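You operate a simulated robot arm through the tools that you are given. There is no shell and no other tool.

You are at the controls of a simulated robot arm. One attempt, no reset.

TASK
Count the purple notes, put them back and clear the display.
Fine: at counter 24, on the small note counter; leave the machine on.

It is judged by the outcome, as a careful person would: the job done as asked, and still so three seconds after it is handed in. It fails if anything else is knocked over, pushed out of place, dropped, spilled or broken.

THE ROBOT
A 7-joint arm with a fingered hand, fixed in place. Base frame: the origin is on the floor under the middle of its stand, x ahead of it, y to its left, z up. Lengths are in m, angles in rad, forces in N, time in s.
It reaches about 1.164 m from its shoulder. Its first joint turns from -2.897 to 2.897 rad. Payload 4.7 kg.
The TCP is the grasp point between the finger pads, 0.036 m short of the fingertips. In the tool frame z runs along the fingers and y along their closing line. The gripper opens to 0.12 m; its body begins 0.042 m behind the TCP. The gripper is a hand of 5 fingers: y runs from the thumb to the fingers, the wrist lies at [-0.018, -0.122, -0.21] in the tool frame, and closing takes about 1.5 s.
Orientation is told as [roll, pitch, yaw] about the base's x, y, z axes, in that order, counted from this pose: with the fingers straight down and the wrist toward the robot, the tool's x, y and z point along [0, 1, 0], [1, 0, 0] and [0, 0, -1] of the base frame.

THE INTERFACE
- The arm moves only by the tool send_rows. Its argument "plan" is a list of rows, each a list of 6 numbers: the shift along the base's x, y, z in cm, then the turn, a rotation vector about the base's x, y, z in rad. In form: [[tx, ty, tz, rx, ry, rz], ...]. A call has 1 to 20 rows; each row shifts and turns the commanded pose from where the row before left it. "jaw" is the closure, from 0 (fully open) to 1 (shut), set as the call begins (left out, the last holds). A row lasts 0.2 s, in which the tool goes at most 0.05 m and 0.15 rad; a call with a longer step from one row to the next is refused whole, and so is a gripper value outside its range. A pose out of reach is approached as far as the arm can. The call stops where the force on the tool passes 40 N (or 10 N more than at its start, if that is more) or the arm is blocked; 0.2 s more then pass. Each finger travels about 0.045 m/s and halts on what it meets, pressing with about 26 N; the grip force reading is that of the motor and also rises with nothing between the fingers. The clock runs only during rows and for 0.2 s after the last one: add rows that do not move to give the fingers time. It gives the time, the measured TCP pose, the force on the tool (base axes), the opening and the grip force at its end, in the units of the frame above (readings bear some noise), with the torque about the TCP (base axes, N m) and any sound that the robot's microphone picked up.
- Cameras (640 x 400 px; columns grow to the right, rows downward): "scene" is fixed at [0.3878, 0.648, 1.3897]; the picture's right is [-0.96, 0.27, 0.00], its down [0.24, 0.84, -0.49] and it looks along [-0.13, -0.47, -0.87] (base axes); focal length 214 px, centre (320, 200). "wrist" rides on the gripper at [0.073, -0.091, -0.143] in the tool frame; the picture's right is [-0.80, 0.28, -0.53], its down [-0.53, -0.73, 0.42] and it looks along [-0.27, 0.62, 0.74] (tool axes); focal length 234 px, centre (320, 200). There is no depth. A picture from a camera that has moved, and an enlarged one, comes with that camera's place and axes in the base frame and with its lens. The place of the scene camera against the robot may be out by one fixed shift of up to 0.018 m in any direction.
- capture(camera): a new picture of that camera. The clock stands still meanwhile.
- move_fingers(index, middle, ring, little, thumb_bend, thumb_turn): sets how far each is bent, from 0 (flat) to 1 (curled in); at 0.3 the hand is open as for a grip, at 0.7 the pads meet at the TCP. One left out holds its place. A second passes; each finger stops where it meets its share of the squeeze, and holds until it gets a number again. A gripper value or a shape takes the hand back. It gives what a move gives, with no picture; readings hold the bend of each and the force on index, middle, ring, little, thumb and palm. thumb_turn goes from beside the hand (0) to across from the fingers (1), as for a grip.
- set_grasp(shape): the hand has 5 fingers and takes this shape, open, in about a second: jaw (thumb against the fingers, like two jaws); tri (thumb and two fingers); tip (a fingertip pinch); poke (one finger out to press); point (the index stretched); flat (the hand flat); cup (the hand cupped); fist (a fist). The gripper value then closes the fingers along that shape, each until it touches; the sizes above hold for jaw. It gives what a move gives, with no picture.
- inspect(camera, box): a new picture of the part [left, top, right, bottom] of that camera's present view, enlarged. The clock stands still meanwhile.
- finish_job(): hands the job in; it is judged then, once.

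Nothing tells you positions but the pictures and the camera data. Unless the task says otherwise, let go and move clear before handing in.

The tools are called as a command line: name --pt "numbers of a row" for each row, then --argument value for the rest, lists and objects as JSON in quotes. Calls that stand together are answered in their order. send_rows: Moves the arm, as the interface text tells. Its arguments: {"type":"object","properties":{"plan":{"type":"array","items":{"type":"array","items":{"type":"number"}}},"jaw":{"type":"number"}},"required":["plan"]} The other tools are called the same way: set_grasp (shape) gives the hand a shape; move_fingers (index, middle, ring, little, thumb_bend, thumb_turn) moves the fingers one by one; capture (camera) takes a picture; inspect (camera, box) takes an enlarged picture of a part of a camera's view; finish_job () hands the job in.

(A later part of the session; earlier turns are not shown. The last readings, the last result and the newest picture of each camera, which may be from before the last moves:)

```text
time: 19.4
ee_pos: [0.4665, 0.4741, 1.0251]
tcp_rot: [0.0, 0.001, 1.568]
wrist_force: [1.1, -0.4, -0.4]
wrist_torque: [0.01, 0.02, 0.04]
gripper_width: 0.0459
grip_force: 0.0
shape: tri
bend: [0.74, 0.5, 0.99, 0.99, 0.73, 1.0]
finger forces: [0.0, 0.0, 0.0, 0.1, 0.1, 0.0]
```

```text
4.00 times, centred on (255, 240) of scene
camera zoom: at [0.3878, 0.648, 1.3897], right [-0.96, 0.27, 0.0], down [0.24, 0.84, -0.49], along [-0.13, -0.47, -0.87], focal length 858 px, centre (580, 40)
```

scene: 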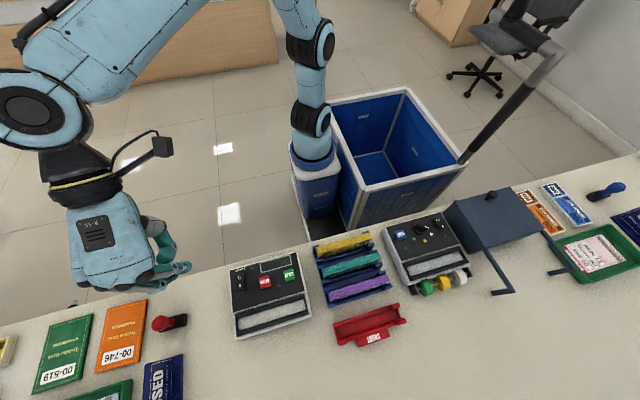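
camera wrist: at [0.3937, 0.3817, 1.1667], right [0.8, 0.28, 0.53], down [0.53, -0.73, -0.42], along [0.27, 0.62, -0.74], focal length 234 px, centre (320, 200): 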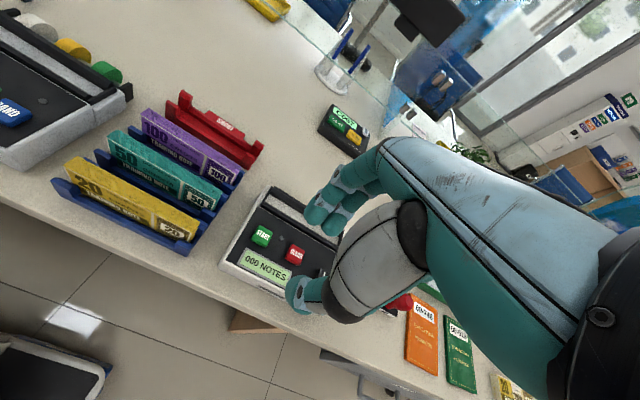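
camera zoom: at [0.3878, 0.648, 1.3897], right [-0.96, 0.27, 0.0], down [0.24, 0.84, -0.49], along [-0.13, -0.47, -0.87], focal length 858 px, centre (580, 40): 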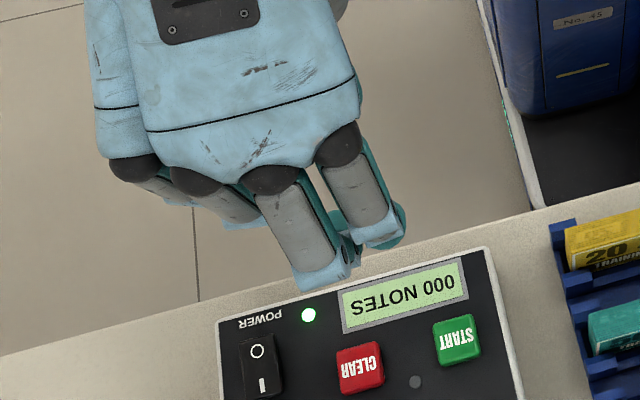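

The reported bends don't quite match the picture, so I'll set each finger directly and look again.

move_fingers --index 0.55 --middle 0.55 --ring 1.0 --little 1.0 --thumb_bend 0.55 --thumb_turn 1.0

inspect --camera "wrist" --box '[240, 130, 440, 350]'

inspect --camera "scene" --box '[210, 190, 300, 290]'

```text
time: 20.4
ee_pos: [0.4661, 0.4739, 1.0242]
tcp_rot: [0.0, -0.001, 1.569]
wrist_force: [0.4, 0.2, -0.5]
wrist_torque: [0.0, -0.01, 0.0]
gripper_width: 0.0473
grip_force: 0.0
shape: fingers
bend: [0.55, 0.55, 1.0, 1.0, 0.55, 1.0]
finger forces: [0.0, 0.1, 0.1, 0.0, 0.1, 0.0]
```

```text
1.82 times, centred on (340, 240) of wrist
camera zoom: at [0.3937, 0.3817, 1.1667], right [0.8, 0.28, 0.53], down [0.53, -0.73, -0.42], along [0.27, 0.62, -0.74], focal length 426 px, centre (284, 127)
```

zoom: 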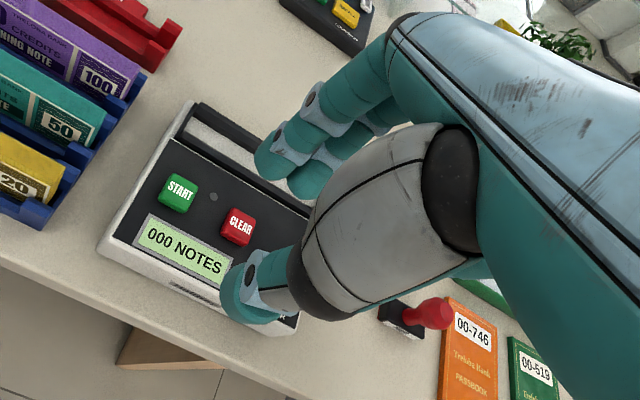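

```text
4.00 times, centred on (255, 240) of scene
camera zoom: at [0.3878, 0.648, 1.3897], right [-0.96, 0.27, 0.0], down [0.24, 0.84, -0.49], along [-0.13, -0.47, -0.87], focal length 858 px, centre (580, 40)
```

zoom: 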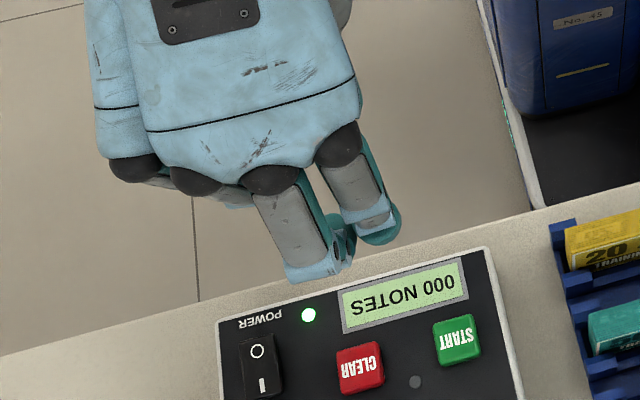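

Thumb space matters: the gap between the teal and purple bundles is only y 0.564–0.602. I'll turn the hand back to yaw 0 for a moment, with the thumb a bit more bent, so the scene camera sees its profile.

move_fingers --thumb_bend 0.6 --index 0.55 --middle 0.55

send_rows --pt "0 -1 0.5 0 0 -0.15" --pt "0 -1 0.5 0 0 -0.15" --pt "0 -1 0.5 0 0 -0.15" --pt "0 -1 0.5 0 0 -0.15" --pt "0 -1 0.5 0 0 -0.15" --pt "0 -1 0.5 0 0 -0.15" --pt "0 0 0 0 0 -0.15" --pt "0 0 0 0 0 -0.15" --pt "0 0 0 0 0 -0.15" --pt "0 0 0 0 0 -0.15" --pt "0 0 0 0 0 -0.0708" --pt "0 0 0 0 0 0"

capture --camera "scene"

```text
time: 21.4
ee_pos: [0.4668, 0.4733, 1.0245]
tcp_rot: [0.001, -0.001, 1.569]
wrist_force: [-0.1, 0.7, 0.1]
wrist_torque: [0.02, -0.01, -0.02]
gripper_width: 0.0407
grip_force: 0.1
shape: fingers
bend: [0.55, 0.55, 1.0, 1.0, 0.6, 1.0]
finger forces: [0.0, 0.0, 0.0, 0.0, 0.0, 0.0]
```

```text
time: 24.0
ee_pos: [0.4652, 0.4137, 1.0543]
tcp_rot: [0.0, 0.0, -0.002]
wrist_force: [0.4, 0.1, -0.2]
wrist_torque: [0.0, -0.04, 0.0]
gripper_width: 0.0408
grip_force: 0.1
shape: fingers
bend: [0.55, 0.55, 1.0, 1.0, 0.6, 1.0]
finger forces: [0.0, 0.0, 0.0, 0.0, 0.0, 0.0]
```

```text
taken
```

scene: 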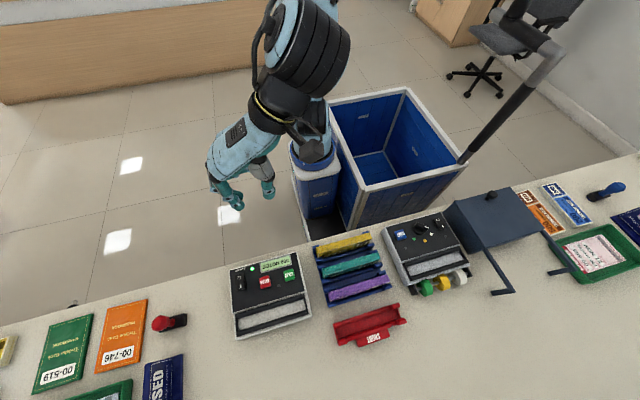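

inspect --camera "scene" --box '[200, 120, 290, 220]'

capture --camera "wrist"

```text
4.00 times, centred on (245, 170) of scene
camera zoom: at [0.3878, 0.648, 1.3897], right [-0.96, 0.27, 0.0], down [0.24, 0.84, -0.49], along [-0.13, -0.47, -0.87], focal length 858 px, centre (620, 320)
```

zoom: 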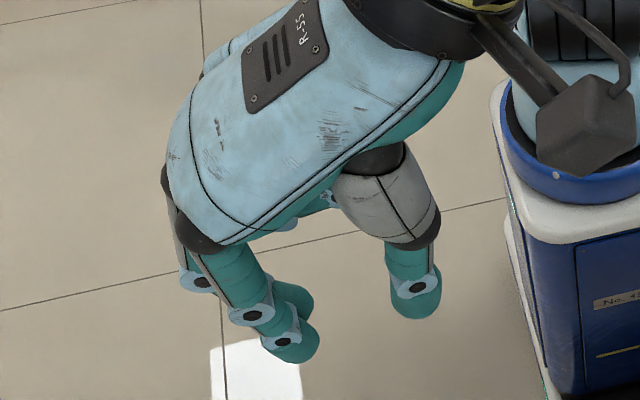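

```text
taken
camera wrist: at [0.3739, 0.486, 1.1969], right [0.28, -0.8, 0.53], down [-0.73, -0.53, -0.42], along [0.62, -0.27, -0.74], focal length 234 px, centre (320, 200)
```

wrist: 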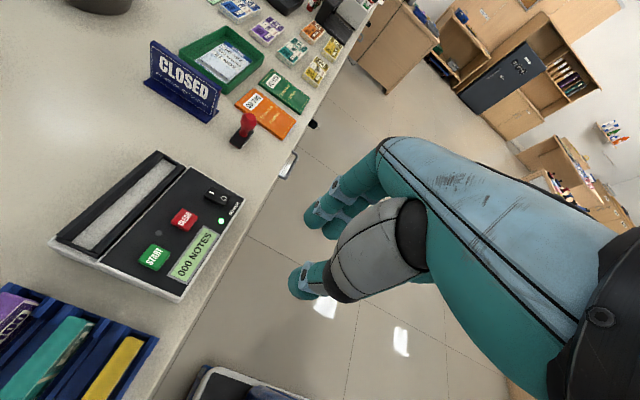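

In profile the thumb is nearly vertical, with its centre 25 mm from the TCP and about 24 mm thick, so it fits the gap with about 7 mm to spare each side. I'll turn back and hover over the middle of the purple bundle with TCP at y 0.608.

send_rows --pt "-1.584 1.766 0 0 0 0.15" --pt "-1.584 1.766 0 0 0 0.15" --pt "-1.584 1.766 0 0 0 0.15" --pt "-1.584 1.766 0 0 0 0.15" --pt "-1.584 1.766 -1 0 0 0.15" --pt "-1.584 1.766 -1 0 0 0.15" --pt "-1.584 1.766 -1 0 0 0.15" --pt "-1.584 1.766 -1.5 0 0 0.15" --pt "-1.584 1.766 -1.5 0 0 0.15" --pt "-1.584 1.766 -1.5 0 0 0.15" --pt "-1.584 1.766 -1.5 0 0 0.0728" --pt "0 0 0 0 0 0"

capture --camera "wrist"

inspect --camera "scene" --box '[290, 200, 420, 330]'

```text
time: 26.6
ee_pos: [0.292, 0.6084, 0.9647]
tcp_rot: [-0.001, 0.002, 1.571]
wrist_force: [-0.1, 0.2, -0.6]
wrist_torque: [-0.03, 0.01, -0.01]
gripper_width: 0.0405
grip_force: 0.1
shape: fingers
bend: [0.55, 0.55, 1.0, 1.0, 0.6, 1.0]
finger forces: [0.1, 0.0, 0.0, 0.0, 0.0, 0.0]
```

```text
taken
camera wrist: at [0.2187, 0.5165, 1.1065], right [0.8, 0.28, 0.53], down [0.53, -0.73, -0.42], along [0.27, 0.62, -0.74], focal length 234 px, centre (320, 200)
```

wrist: 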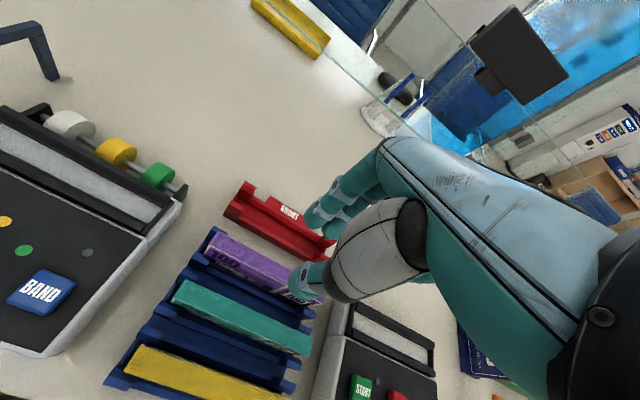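

```text
3.08 times, centred on (355, 265) of scene
camera zoom: at [0.3878, 0.648, 1.3897], right [-0.96, 0.27, 0.0], down [0.24, 0.84, -0.49], along [-0.13, -0.47, -0.87], focal length 660 px, centre (212, 0)
```

zoom: 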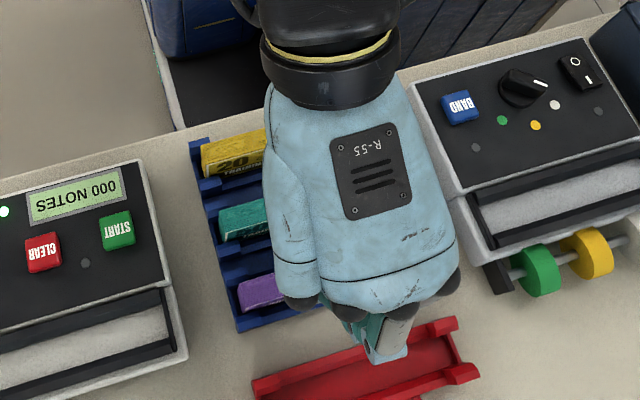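

inspect --camera "wrist" --box '[150, 190, 350, 370]'

```text
2.22 times, centred on (250, 280) of wrist
camera zoom: at [0.2187, 0.5165, 1.1065], right [0.8, 0.28, 0.53], down [0.53, -0.73, -0.42], along [0.27, 0.62, -0.74], focal length 520 px, centre (476, 22)
```

zoom: 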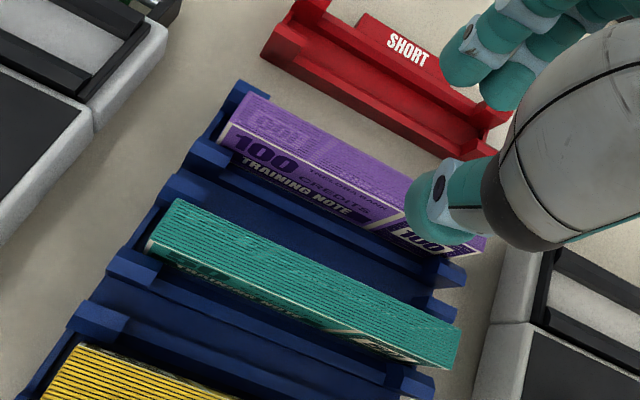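

The thumb may sit a few millimetres nearer the teal bundle than planned, so I'll shift +3 mm in y while lowering to just above the bundle tops, then look again.

send_rows --pt "0 0.3 -1 0 0 0" --pt "0 0 -2 0 0 0" --pt "0 0 -2 0 0 0" --pt "0 0 -1.5 0 0 0" --pt "0 0 0 0 0 0"

inspect --camera "wrist" --box '[180, 140, 360, 320]'

inspect --camera "scene" --box '[310, 230, 400, 330]'

```text
time: 27.8
ee_pos: [0.2913, 0.6104, 0.8983]
tcp_rot: [0.001, 0.0, 1.57]
wrist_force: [0.9, 0.1, -0.8]
wrist_torque: [0.02, 0.02, -0.05]
gripper_width: 0.0405
grip_force: 0.0
shape: fingers
bend: [0.55, 0.55, 1.0, 1.0, 0.6, 1.0]
finger forces: [0.0, 0.0, 0.0, 0.0, 0.1, 0.0]
```

```text
2.22 times, centred on (270, 230) of wrist
camera zoom: at [0.2184, 0.5193, 1.0404], right [0.8, 0.28, 0.53], down [0.53, -0.73, -0.42], along [0.27, 0.62, -0.74], focal length 520 px, centre (431, 133)
```

zoom: 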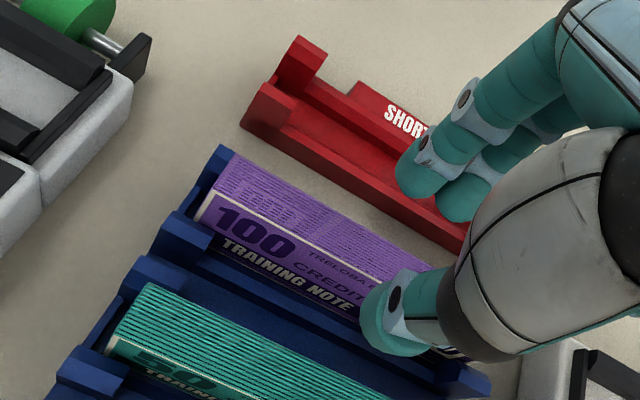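

```text
4.00 times, centred on (355, 280) of scene
camera zoom: at [0.3878, 0.648, 1.3897], right [-0.96, 0.27, 0.0], down [0.24, 0.84, -0.49], along [-0.13, -0.47, -0.87], focal length 858 px, centre (180, -120)
```

zoom: 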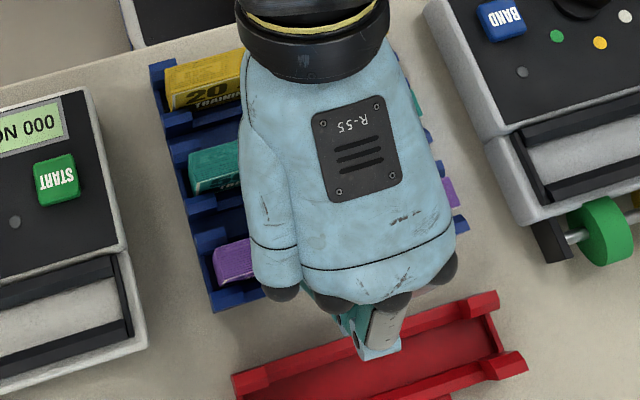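

The thumb centre is at about y 0.582, in the middle of the gap, and the fingers are clear beyond the bundle. I'll lower to a TCP height of about 0.85.

send_rows --pt "0 0 -0.6 0 0 0" --pt "0 0 -0.6 0 0 0" --pt "0 0 -0.6 0 0 0" --pt "0 0 -0.6 0 0 0" --pt "0 0 -0.6 0 0 0"

inspect --camera "wrist" --box '[180, 120, 360, 300]'

```text
time: 29.0
ee_pos: [0.2913, 0.6113, 0.8684]
tcp_rot: [0.0, 0.0, 1.57]
wrist_force: [-0.5, -1.1, 0.5]
wrist_torque: [0.0, 0.0, -0.01]
gripper_width: 0.0403
grip_force: 0.1
shape: fingers
bend: [0.55, 0.55, 1.0, 1.0, 0.6, 1.0]
finger forces: [0.0, 0.0, 0.0, 0.0, 0.0, 0.1]
```

```text
2.22 times, centred on (270, 210) of wrist
camera zoom: at [0.2184, 0.5197, 1.0112], right [0.8, 0.28, 0.53], down [0.53, -0.73, -0.42], along [0.27, 0.62, -0.74], focal length 520 px, centre (431, 178)
```

zoom: 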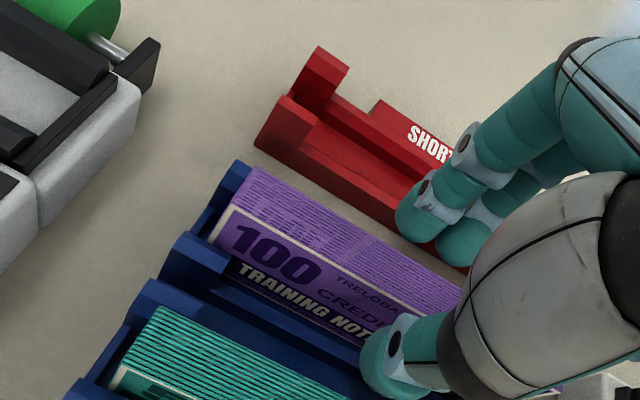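

send_rows --pt "0 0 -0.5 0 0 0" --pt "0 0 -0.5 0 0 0" --pt "0 0 -0.5 0 0 0" --pt "0 0 -0.4 0 0 0"

inspect --camera "wrist" --box '[180, 120, 360, 300]'

```text
time: 30.0
ee_pos: [0.2923, 0.6116, 0.8505]
tcp_rot: [0.001, 0.001, 1.57]
wrist_force: [0.4, 0.9, -0.2]
wrist_torque: [0.06, 0.0, 0.04]
gripper_width: 0.0404
grip_force: 0.0
shape: fingers
bend: [0.55, 0.55, 1.0, 1.0, 0.6, 1.0]
finger forces: [0.0, 0.0, 0.1, 0.0, 0.1, 0.0]
```

```text
2.22 times, centred on (270, 210) of wrist
camera zoom: at [0.2187, 0.5199, 0.9925], right [0.8, 0.28, 0.53], down [0.53, -0.73, -0.42], along [0.27, 0.62, -0.74], focal length 520 px, centre (431, 178)
```

zoom: 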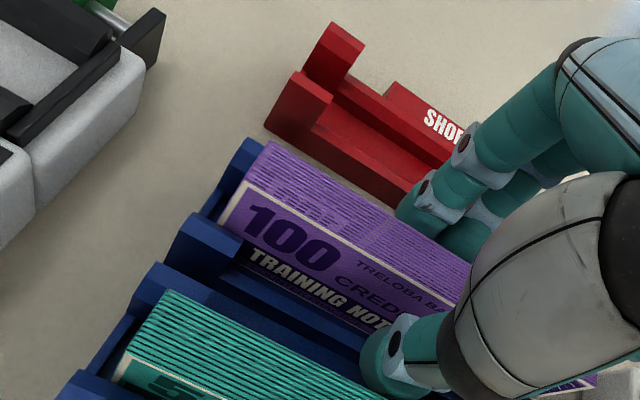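

The thumb and fingers straddle the bundle with no contact force. I'll close thumb, index and middle onto it.

move_fingers --index 0.8 --middle 0.8 --thumb_bend 0.8

inspect --camera "wrist" --box '[180, 120, 360, 300]'

```text
time: 31.0
ee_pos: [0.2915, 0.611, 0.8508]
tcp_rot: [0.0, 0.0, 1.571]
wrist_force: [-0.4, -0.7, 0.2]
wrist_torque: [-0.02, -0.02, 0.09]
gripper_width: 0.016
grip_force: 18.7
shape: fingers
bend: [0.64, 0.65, 1.0, 1.0, 0.68, 1.0]
finger forces: [9.4, 10.0, 0.1, 0.1, 19.7, 0.0]
```

```text
2.22 times, centred on (270, 210) of wrist
camera zoom: at [0.2188, 0.5199, 0.9925], right [0.8, 0.28, 0.53], down [0.53, -0.73, -0.42], along [0.27, 0.62, -0.74], focal length 520 px, centre (431, 178)
```

zoom: 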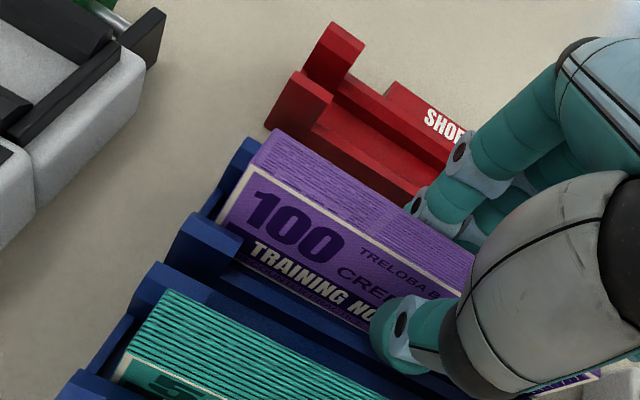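

The bundle is gripped at about 20 N with an opening of 16 mm. I'll lift it straight up slowly and check it.

send_rows --pt "0 0 0.5 0 0 0" --pt "0 0 0.8 0 0 0" --pt "0 0 1 0 0 0" --pt "0 0 1 0 0 0" --pt "0 0 1 0 0 0" --pt "0 0 1 0 0 0" --pt "0 0 1 0 0 0" --pt "0 0 1 0 0 0" --pt "0 0 1 0 0 0" --pt "0 0 1 0 0 0" --pt "0 0 0 0 0 0"

capture --camera "wrist"

capture --camera "scene"

```text
time: 33.4
ee_pos: [0.2913, 0.6123, 0.9424]
tcp_rot: [0.0, 0.0, 1.57]
wrist_force: [-0.4, -0.6, -2.1]
wrist_torque: [0.0, 0.0, 0.0]
gripper_width: 0.0164
grip_force: 19.0
shape: fingers
bend: [0.63, 0.65, 1.0, 1.0, 0.69, 1.0]
finger forces: [10.9, 8.1, 0.0, 0.1, 18.9, 0.0]
```

```text
taken
camera wrist: at [0.2188, 0.5205, 1.085], right [0.8, 0.28, 0.53], down [0.53, -0.73, -0.42], along [0.27, 0.62, -0.74], focal length 234 px, centre (320, 200)
```

wrist: 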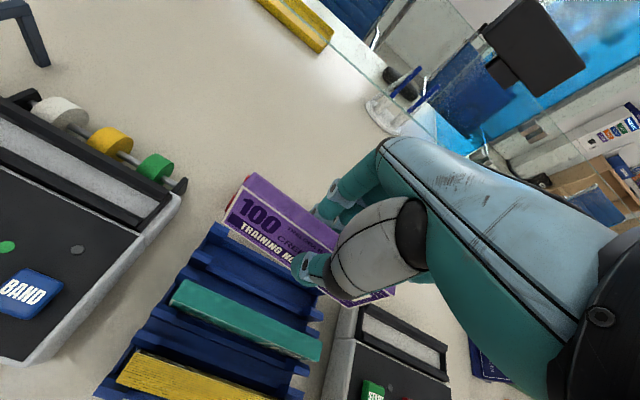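

```text
taken
```

scene: 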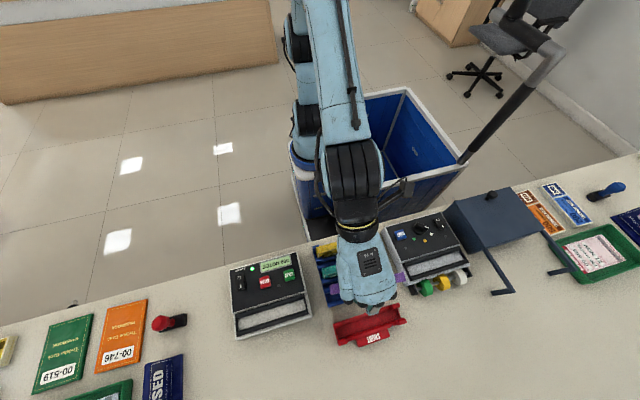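

The bundle is lifted and weighs about 2 N. I'll check how it sits in the hand and view the empty slot.

inspect --camera "wrist" --box '[180, 160, 420, 330]'

inspect --camera "wrist" --box '[110, 210, 330, 390]'

inspect --camera "scene" --box '[300, 220, 420, 350]'

```text
2.35 times, centred on (300, 245) of wrist
camera zoom: at [0.2188, 0.5205, 1.085], right [0.8, 0.28, 0.53], down [0.53, -0.73, -0.42], along [0.27, 0.62, -0.74], focal length 551 px, centre (367, 94)
```

zoom: 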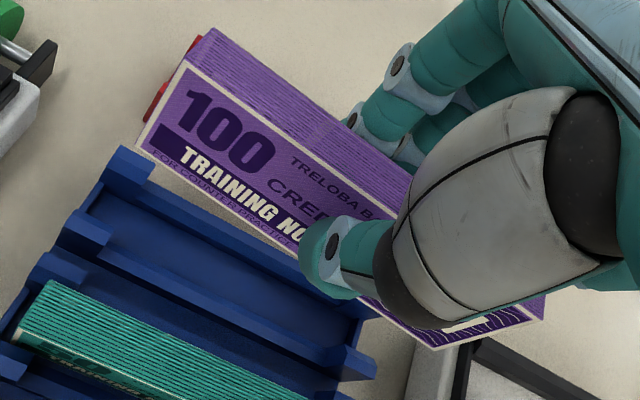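

```text
2.22 times, centred on (220, 300) of wrist
camera zoom: at [0.2188, 0.5205, 1.085], right [0.8, 0.28, 0.53], down [0.53, -0.73, -0.42], along [0.27, 0.62, -0.74], focal length 520 px, centre (542, -22)
```

zoom: 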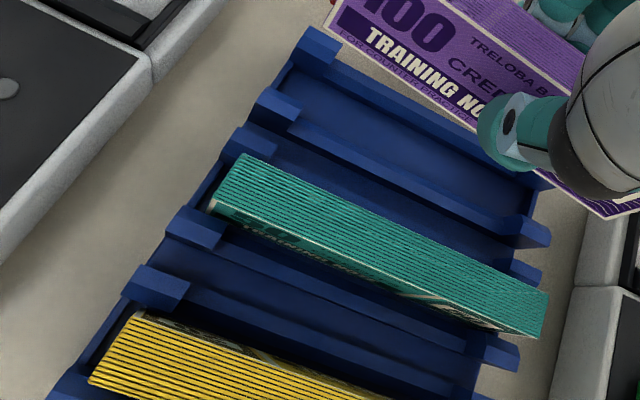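

```text
3.08 times, centred on (360, 285) of scene
camera zoom: at [0.3878, 0.648, 1.3897], right [-0.96, 0.27, 0.0], down [0.24, 0.84, -0.49], along [-0.13, -0.47, -0.87], focal length 660 px, centre (197, -62)
```

zoom: 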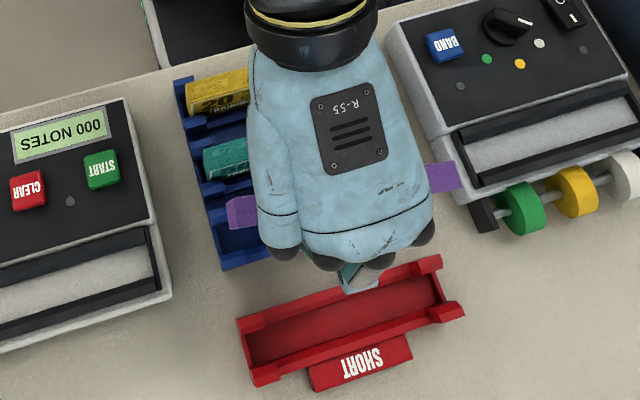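

inspect --camera "wrist" --box '[220, 160, 330, 250]'

inspect --camera "wrist" --box '[310, 260, 420, 340]'

inspect --camera "scene" --box '[320, 250, 410, 310]'

```text
4.44 times, centred on (275, 205) of wrist
camera zoom: at [0.2188, 0.5205, 1.085], right [0.8, 0.28, 0.53], down [0.53, -0.73, -0.42], along [0.27, 0.62, -0.74], focal length 1041 px, centre (520, 178)
```

zoom: 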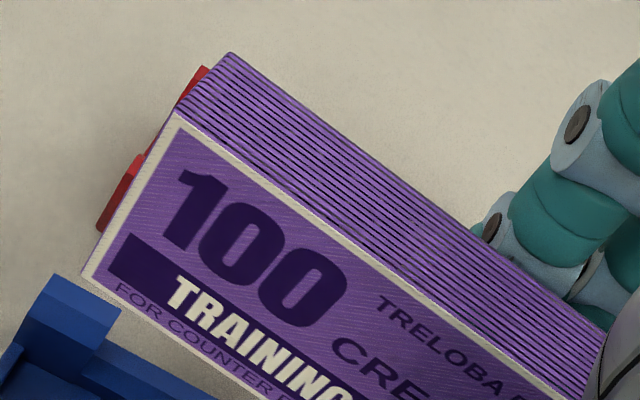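

```text
5.00 times, centred on (365, 300) of wrist
camera zoom: at [0.2188, 0.5205, 1.085], right [0.8, 0.28, 0.53], down [0.53, -0.73, -0.42], along [0.27, 0.62, -0.74], focal length 1171 px, centre (95, -300)
```

zoom: 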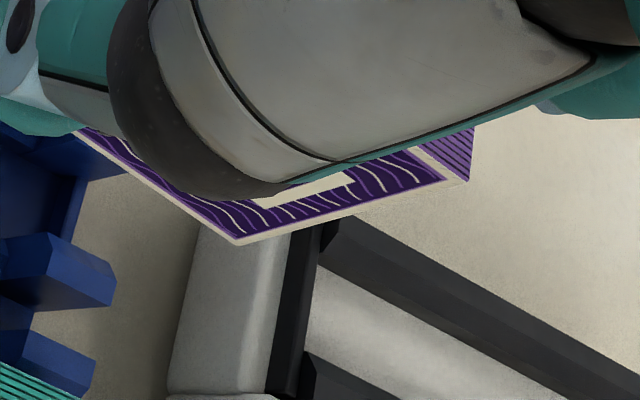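

```text
6.67 times, centred on (365, 280) of scene
camera zoom: at [0.3878, 0.648, 1.3897], right [-0.96, 0.27, 0.0], down [0.24, 0.84, -0.49], along [-0.13, -0.47, -0.87], focal length 1430 px, centre (20, -333)
```

zoom: 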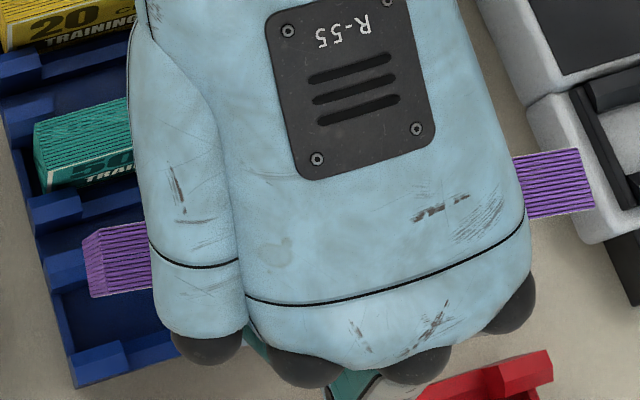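

The bundle turned about −0.12 rad about z in the grip. Its centre is about 2 mm from the TCP in x and y and its bottom is about 66 mm below it. I'll raise it and move to view the hopper from directly above before placing.

send_rows --pt "0 0 2 0 0 0" --pt "0 0 2 0 0 0" --pt "0 0 2 0 0 0" --pt "2 1 0 0 0 0" --pt "3 1 0 0 0 0" --pt "3 1 0 0 0 0" --pt "3 1 0 0 0 0" --pt "3 1 0 0 0 0" --pt "3 1 0 0 0 0" --pt "3 1 0 0 0 0" --pt "3 1 0 0 0 0" --pt "3 0.8 0 0 0 0" --pt "2 0 0 0 0 0" --pt "1 0 0 0 0 0" --pt "0 0 0 0 0 0"

capture --camera "wrist"

inspect --camera "wrist" --box '[60, 230, 260, 400]'

```text
time: 36.6
ee_pos: [0.5834, 0.6984, 1.0035]
tcp_rot: [-0.001, 0.001, 1.571]
wrist_force: [-0.2, 0.3, -1.3]
wrist_torque: [0.04, 0.0, 0.0]
gripper_width: 0.0162
grip_force: 19.4
shape: fingers
bend: [0.63, 0.65, 1.0, 1.0, 0.69, 1.0]
finger forces: [11.0, 8.1, 0.0, 0.1, 18.9, 0.0]
```

```text
taken
camera wrist: at [0.5098, 0.6074, 1.1453], right [0.8, 0.28, 0.53], down [0.53, -0.73, -0.42], along [0.27, 0.62, -0.74], focal length 234 px, centre (320, 200)
```

wrist: 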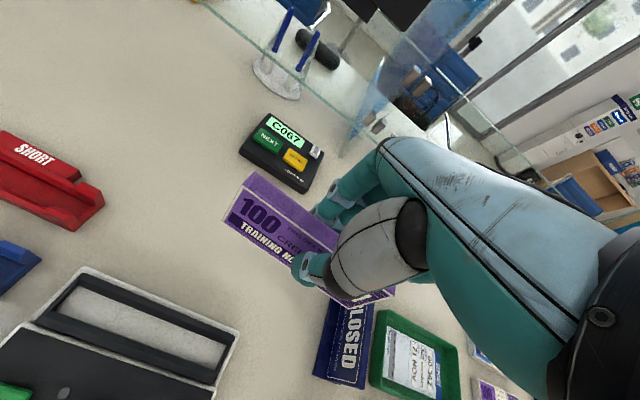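

```text
2.35 times, centred on (160, 315) of wrist
camera zoom: at [0.5098, 0.6074, 1.1453], right [0.8, 0.28, 0.53], down [0.53, -0.73, -0.42], along [0.27, 0.62, -0.74], focal length 551 px, centre (696, -71)
```

zoom: 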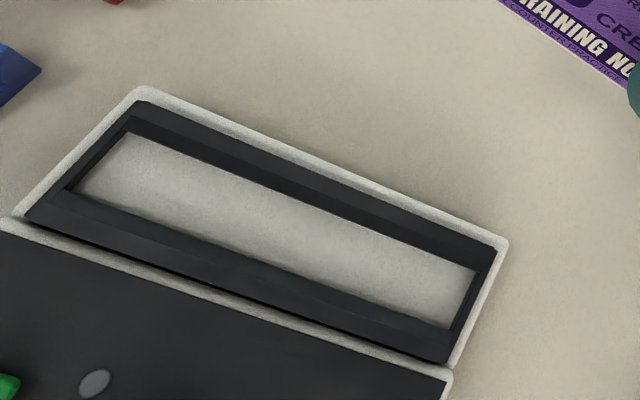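

inspect --camera "wrist" --box '[60, 265, 150, 345]'

inspect --camera "wrist" --box '[190, 310, 280, 390]'

inspect --camera "wrist" --box '[210, 160, 400, 310]'

inspect --camera "scene" --box '[220, 240, 320, 345]'

```text
5.00 times, centred on (105, 305) of wrist
camera zoom: at [0.5098, 0.6074, 1.1453], right [0.8, 0.28, 0.53], down [0.53, -0.73, -0.42], along [0.27, 0.62, -0.74], focal length 1171 px, centre (1395, -325)
```

zoom: 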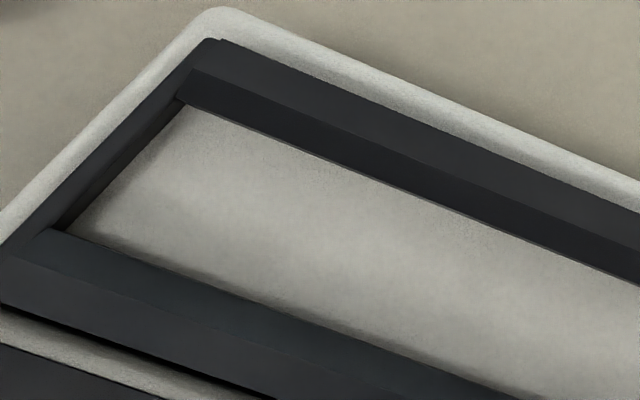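

```text
5.00 times, centred on (235, 350) of wrist
camera zoom: at [0.5098, 0.6074, 1.1453], right [0.8, 0.28, 0.53], down [0.53, -0.73, -0.42], along [0.27, 0.62, -0.74], focal length 1171 px, centre (745, -550)
```

zoom: 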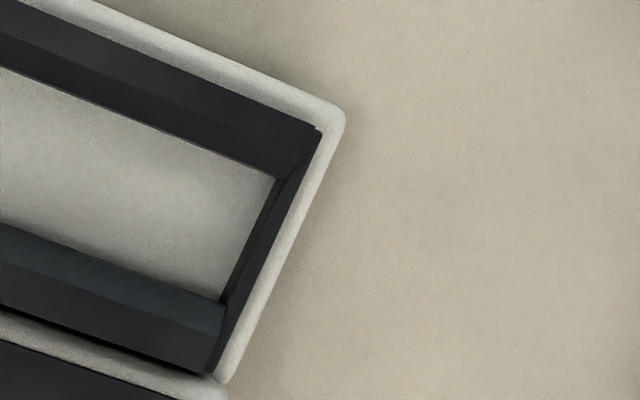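

```text
2.67 times, centred on (305, 235) of wrist
camera zoom: at [0.5098, 0.6074, 1.1453], right [0.8, 0.28, 0.53], down [0.53, -0.73, -0.42], along [0.27, 0.62, -0.74], focal length 624 px, centre (360, 107)
```

zoom: 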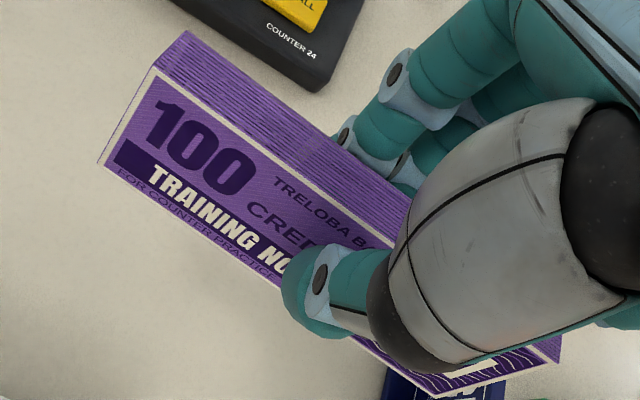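

```text
3.81 times, centred on (270, 292) of scene
camera zoom: at [0.3878, 0.648, 1.3897], right [-0.96, 0.27, 0.0], down [0.24, 0.84, -0.49], along [-0.13, -0.47, -0.87], focal length 817 px, centre (510, -152)
```

zoom: 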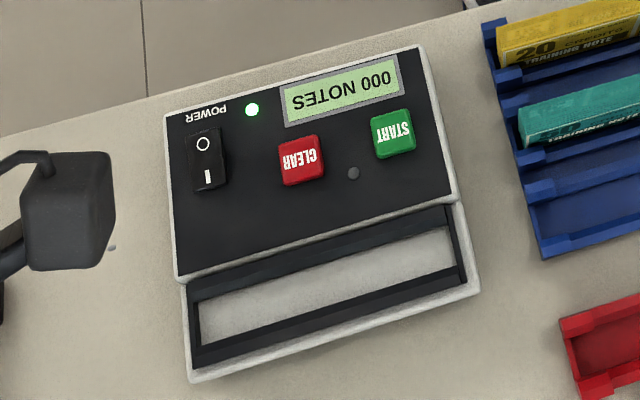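

The hopper floor measures x 0.429–0.586, y 0.597–0.621 at z 0.8165, so the bundle fits with about 3.7 mm to spare each way. I'll turn the hand to cancel the bundle's skew and tilt, then hover above the hopper and check.

send_rows --pt "0 0 0 0.038 0.015 0.06" --pt "0 0 0 0.038 0.015 0.06" --pt "-1.46 -1.89 -0.8 0 0 0" --pt "-1.46 -1.89 -0.8 0 0 0" --pt "-1.46 -1.89 -0.8 0 0 0" --pt "-1.46 -1.89 -0.8 0 0 0" --pt "-1.46 -1.89 -0.8 0 0 0" --pt "0 0 0 0 0 0" --pt "0 0 0 0 0 0"

capture --camera "wrist"

capture --camera "scene"

inspect --camera "scene" --box '[210, 250, 320, 340]'

```text
time: 38.6
ee_pos: [0.5086, 0.6073, 0.9629]
tcp_rot: [0.025, -0.077, 1.69]
wrist_force: [-0.6, 0.0, -1.7]
wrist_torque: [0.0, 0.02, 0.0]
gripper_width: 0.0162
grip_force: 19.0
shape: fingers
bend: [0.63, 0.65, 1.0, 1.0, 0.69, 1.0]
finger forces: [10.7, 8.1, 0.0, 0.0, 18.9, 0.0]
```

```text
taken
camera wrist: at [0.4529, 0.4962, 1.1001], right [0.78, 0.34, 0.52], down [0.6, -0.63, -0.49], along [0.16, 0.7, -0.69], focal length 234 px, centre (320, 200)
```

wrist: 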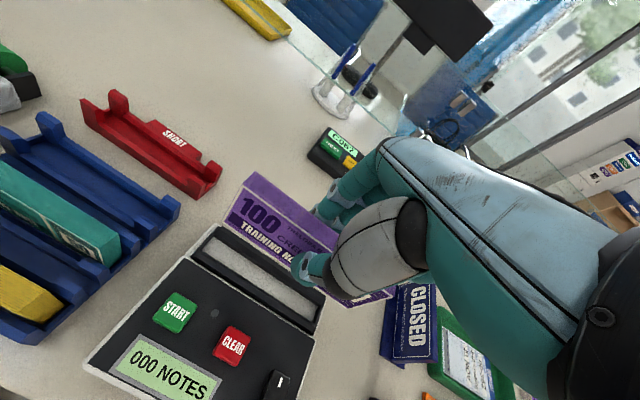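

```text
taken
```

scene: 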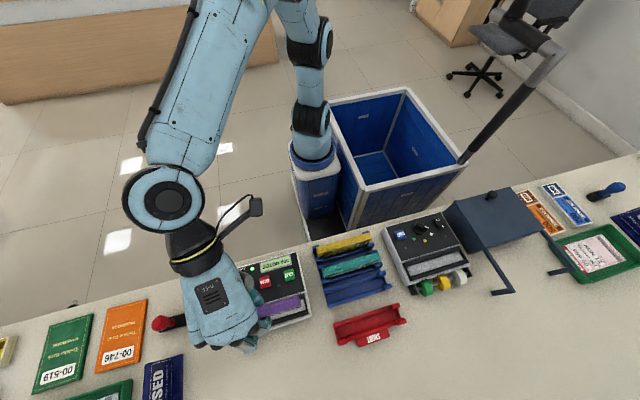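

```text
4.44 times, centred on (265, 295) of scene
camera zoom: at [0.3878, 0.648, 1.3897], right [-0.96, 0.27, 0.0], down [0.24, 0.84, -0.49], along [-0.13, -0.47, -0.87], focal length 953 px, centre (564, -222)
```

zoom: 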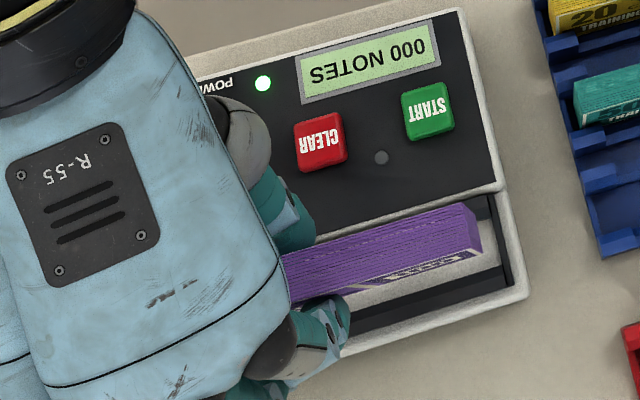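

inspect --camera "scene" --box '[265, 285, 325, 330]'

inspect --camera "wrist" --box '[180, 165, 340, 305]'

inspect --camera "wrist" --box '[290, 250, 410, 340]'

```text
8.89 times, centred on (295, 308) of scene
camera zoom: at [0.3878, 0.648, 1.3897], right [-0.96, 0.27, 0.0], down [0.24, 0.84, -0.49], along [-0.13, -0.47, -0.87], focal length 1906 px, centre (542, -756)
```

zoom: 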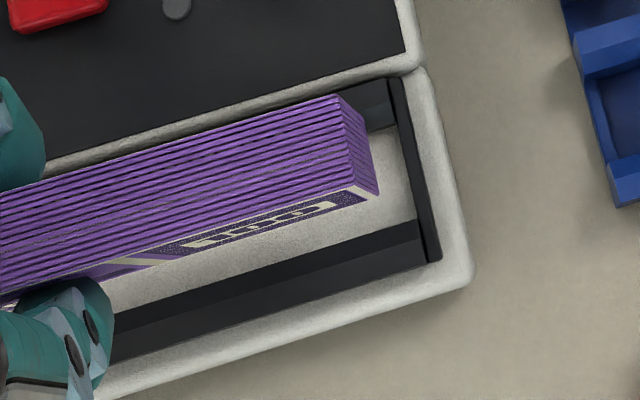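

```text
2.86 times, centred on (260, 235) of wrist
camera zoom: at [0.4529, 0.4962, 1.1001], right [0.78, 0.34, 0.52], down [0.6, -0.63, -0.49], along [0.16, 0.7, -0.69], focal length 669 px, centre (491, 100)
```

zoom: 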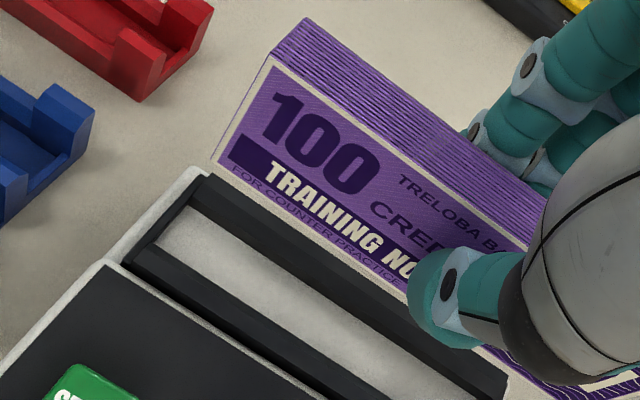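

```text
4.44 times, centred on (350, 295) of wrist
camera zoom: at [0.4529, 0.4962, 1.1001], right [0.78, 0.34, 0.52], down [0.6, -0.63, -0.49], along [0.16, 0.7, -0.69], focal length 1041 px, centre (187, -222)
```

zoom: 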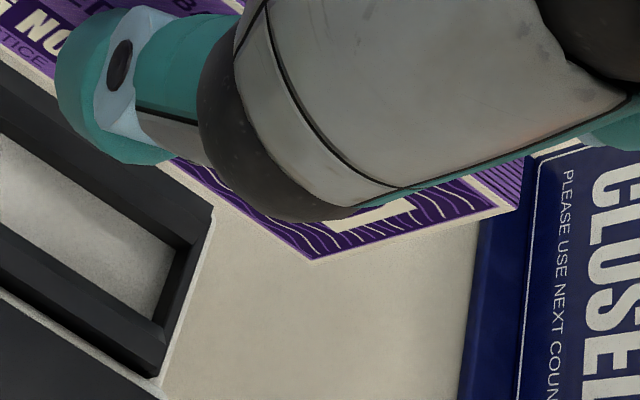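

The scene and wrist measurements agree: bundle centre (0.506, 0.611) with about −0.018 rad of yaw left. The target centre is (0.5074, 0.6092). I'll apply that small correction and lower to just above the bars.

send_rows --pt "0.17 -0.18 0 0 0 0.018" --pt "0 0 -1 0 0 0" --pt "0 0 -1.5 0 0 0" --pt "0 0 -1.5 0 0 0" --pt "0 0 -1 0 0 0" --pt "0 0 -0.5 0 0 0" --pt "0 0 0 0 0 0"

inspect --camera "scene" --box '[265, 285, 325, 330]'

inspect --camera "wrist" --box '[180, 165, 340, 305]'

inspect --camera "wrist" --box '[290, 250, 410, 340]'

```text
time: 40.2
ee_pos: [0.5097, 0.6028, 0.9081]
tcp_rot: [0.026, -0.077, 1.706]
wrist_force: [-0.2, 0.4, -0.9]
wrist_torque: [-0.02, -0.03, -0.01]
gripper_width: 0.0162
grip_force: 19.2
shape: fingers
bend: [0.63, 0.65, 1.0, 1.0, 0.69, 1.0]
finger forces: [10.8, 8.0, 0.0, 0.0, 18.8, 0.0]
```

```text
8.89 times, centred on (295, 308) of scene
camera zoom: at [0.3878, 0.648, 1.3897], right [-0.96, 0.27, 0.0], down [0.24, 0.84, -0.49], along [-0.13, -0.47, -0.87], focal length 1906 px, centre (542, -756)
```

zoom: 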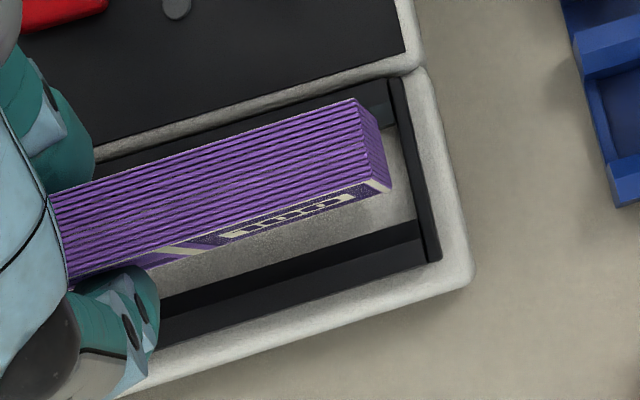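

```text
2.86 times, centred on (260, 235) of wrist
camera zoom: at [0.4549, 0.4924, 1.0441], right [0.78, 0.35, 0.52], down [0.61, -0.62, -0.49], along [0.15, 0.7, -0.69], focal length 669 px, centre (491, 100)
```

zoom: 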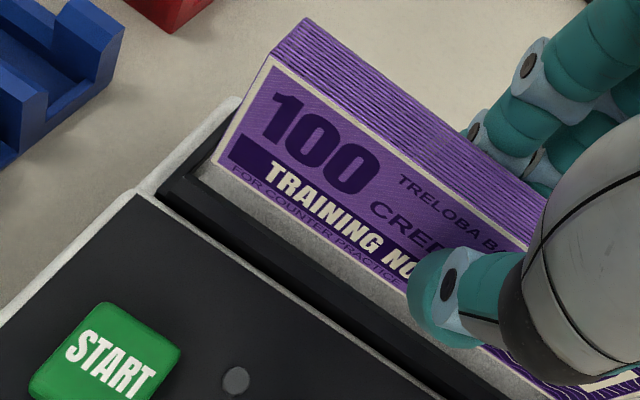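

```text
4.44 times, centred on (350, 295) of wrist
camera zoom: at [0.4549, 0.4924, 1.0441], right [0.78, 0.35, 0.52], down [0.61, -0.62, -0.49], along [0.15, 0.7, -0.69], focal length 1041 px, centre (187, -222)
```

zoom: 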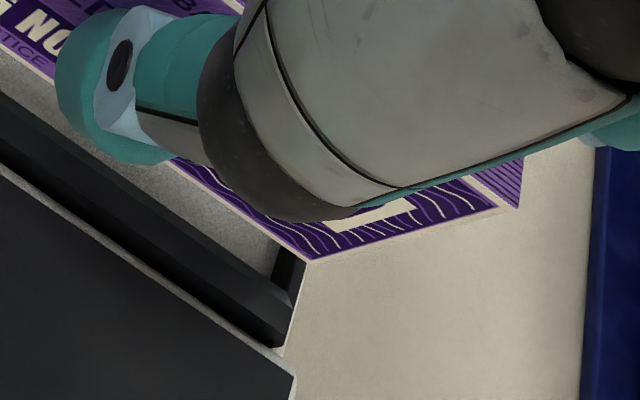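

The bundle is now upright and its bottom is at about 0.84, but I overshot the yaw by about 0.02 rad and I'm about 1.3 mm short in x and y. I'll make a final trim and lower it into the hopper slowly.

send_rows --pt "0.13 0.12 0 0 0 -0.018" --pt "0 0 0 0 0 0" --pt "0 0 -0.4 0 0 0" --pt "0 0 -0.4 0 0 0" --pt "0 0 -0.3 0 0 0" --pt "0 0 -0.2 0 0 0"

inspect --camera "scene" --box '[265, 285, 325, 330]'

inspect --camera "wrist" --box '[180, 165, 340, 305]'

```text
time: 41.6
ee_pos: [0.5117, 0.6047, 0.8949]
tcp_rot: [0.026, -0.078, 1.689]
wrist_force: [-0.6, 1.5, -1.0]
wrist_torque: [-0.01, 0.01, -0.03]
gripper_width: 0.0161
grip_force: 18.6
shape: fingers
bend: [0.63, 0.65, 1.0, 1.0, 0.69, 1.0]
finger forces: [10.8, 8.1, 0.1, 0.0, 18.9, 0.0]
```

```text
8.89 times, centred on (295, 308) of scene
camera zoom: at [0.3878, 0.648, 1.3897], right [-0.96, 0.27, 0.0], down [0.24, 0.84, -0.49], along [-0.13, -0.47, -0.87], focal length 1906 px, centre (542, -756)
```

zoom: 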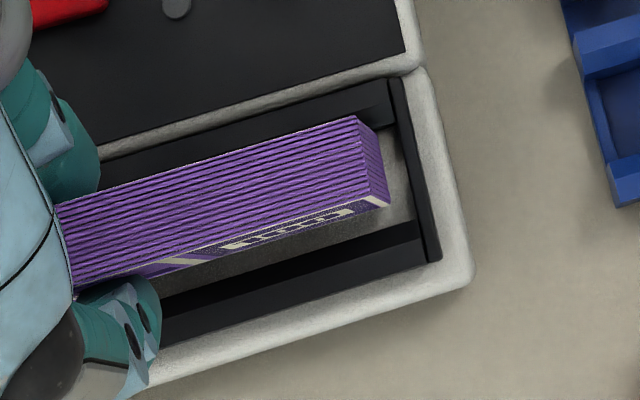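

```text
2.86 times, centred on (260, 235) of wrist
camera zoom: at [0.4546, 0.4943, 1.0315], right [0.78, 0.33, 0.52], down [0.6, -0.63, -0.49], along [0.17, 0.7, -0.69], focal length 669 px, centre (491, 100)
```

zoom: 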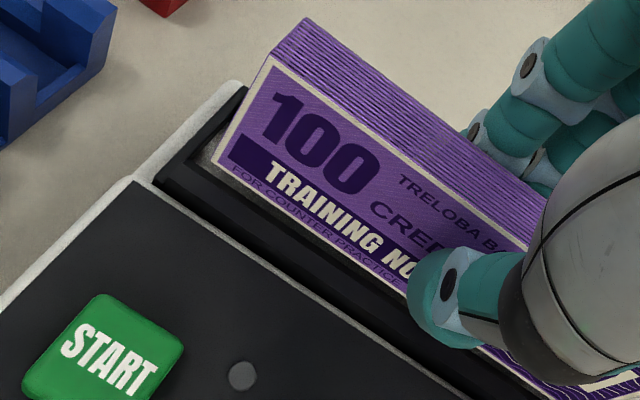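

The end sits at x 0.432, y 0.601–0.619, centred in the hopper. I'll lower in small steps until it touches the floor.

send_rows --pt "0 0 -0.3 0 0 0" --pt "0 0 -0.3 0 0 0" --pt "0 0 -0.2 0 0 0" --pt "0 0 -0.2 0 0 0"

inspect --camera "scene" --box '[265, 285, 325, 330]'

inspect --camera "wrist" --box '[180, 165, 340, 305]'

```text
time: 42.6
ee_pos: [0.5103, 0.6045, 0.8837]
tcp_rot: [0.025, -0.078, 1.692]
wrist_force: [0.4, 0.8, -1.5]
wrist_torque: [0.0, -0.03, 0.03]
gripper_width: 0.0161
grip_force: 18.8
shape: fingers
bend: [0.63, 0.65, 1.0, 1.0, 0.69, 1.0]
finger forces: [10.8, 8.1, 0.0, 0.0, 18.9, 0.0]
```

```text
8.89 times, centred on (295, 308) of scene
camera zoom: at [0.3878, 0.648, 1.3897], right [-0.96, 0.27, 0.0], down [0.24, 0.84, -0.49], along [-0.13, -0.47, -0.87], focal length 1906 px, centre (542, -756)
```

zoom: 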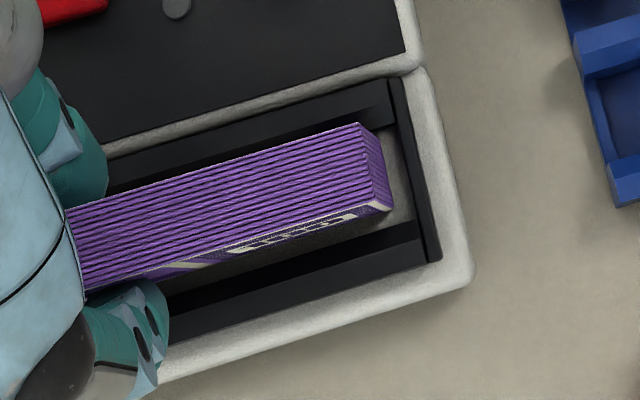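

```text
2.86 times, centred on (260, 235) of wrist
camera zoom: at [0.4547, 0.4951, 1.0214], right [0.78, 0.34, 0.52], down [0.6, -0.63, -0.49], along [0.16, 0.7, -0.69], focal length 669 px, centre (491, 100)
```

zoom: 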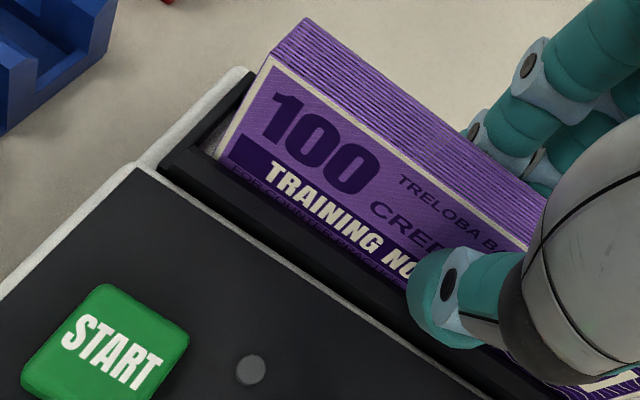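

send_rows --pt "0 0 -0.15 0 0 0" --pt "0 0 -0.15 0 0 0"

inspect --camera "wrist" --box '[180, 165, 340, 305]'

```text
time: 43.2
ee_pos: [0.5112, 0.6035, 0.8821]
tcp_rot: [0.025, -0.079, 1.689]
wrist_force: [0.0, 1.0, 5.6]
wrist_torque: [0.08, 0.0, 0.01]
gripper_width: 0.0161
grip_force: 20.5
shape: fingers
bend: [0.63, 0.65, 1.0, 1.0, 0.69, 1.0]
finger forces: [11.1, 9.1, 0.0, 0.1, 20.0, 0.0]
```

```text
2.86 times, centred on (260, 235) of wrist
camera zoom: at [0.4545, 0.4941, 1.0191], right [0.78, 0.33, 0.53], down [0.6, -0.63, -0.49], along [0.17, 0.7, -0.69], focal length 669 px, centre (491, 100)
```

zoom: 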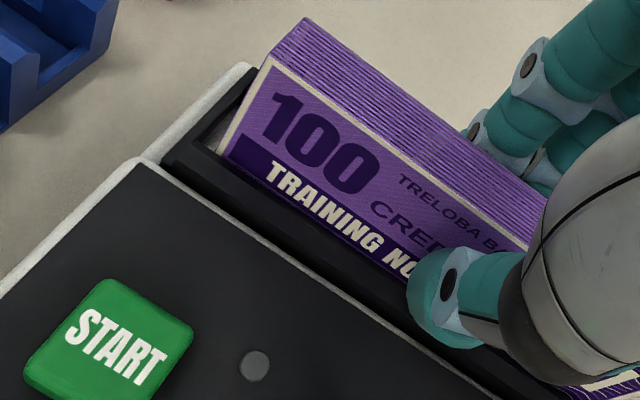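

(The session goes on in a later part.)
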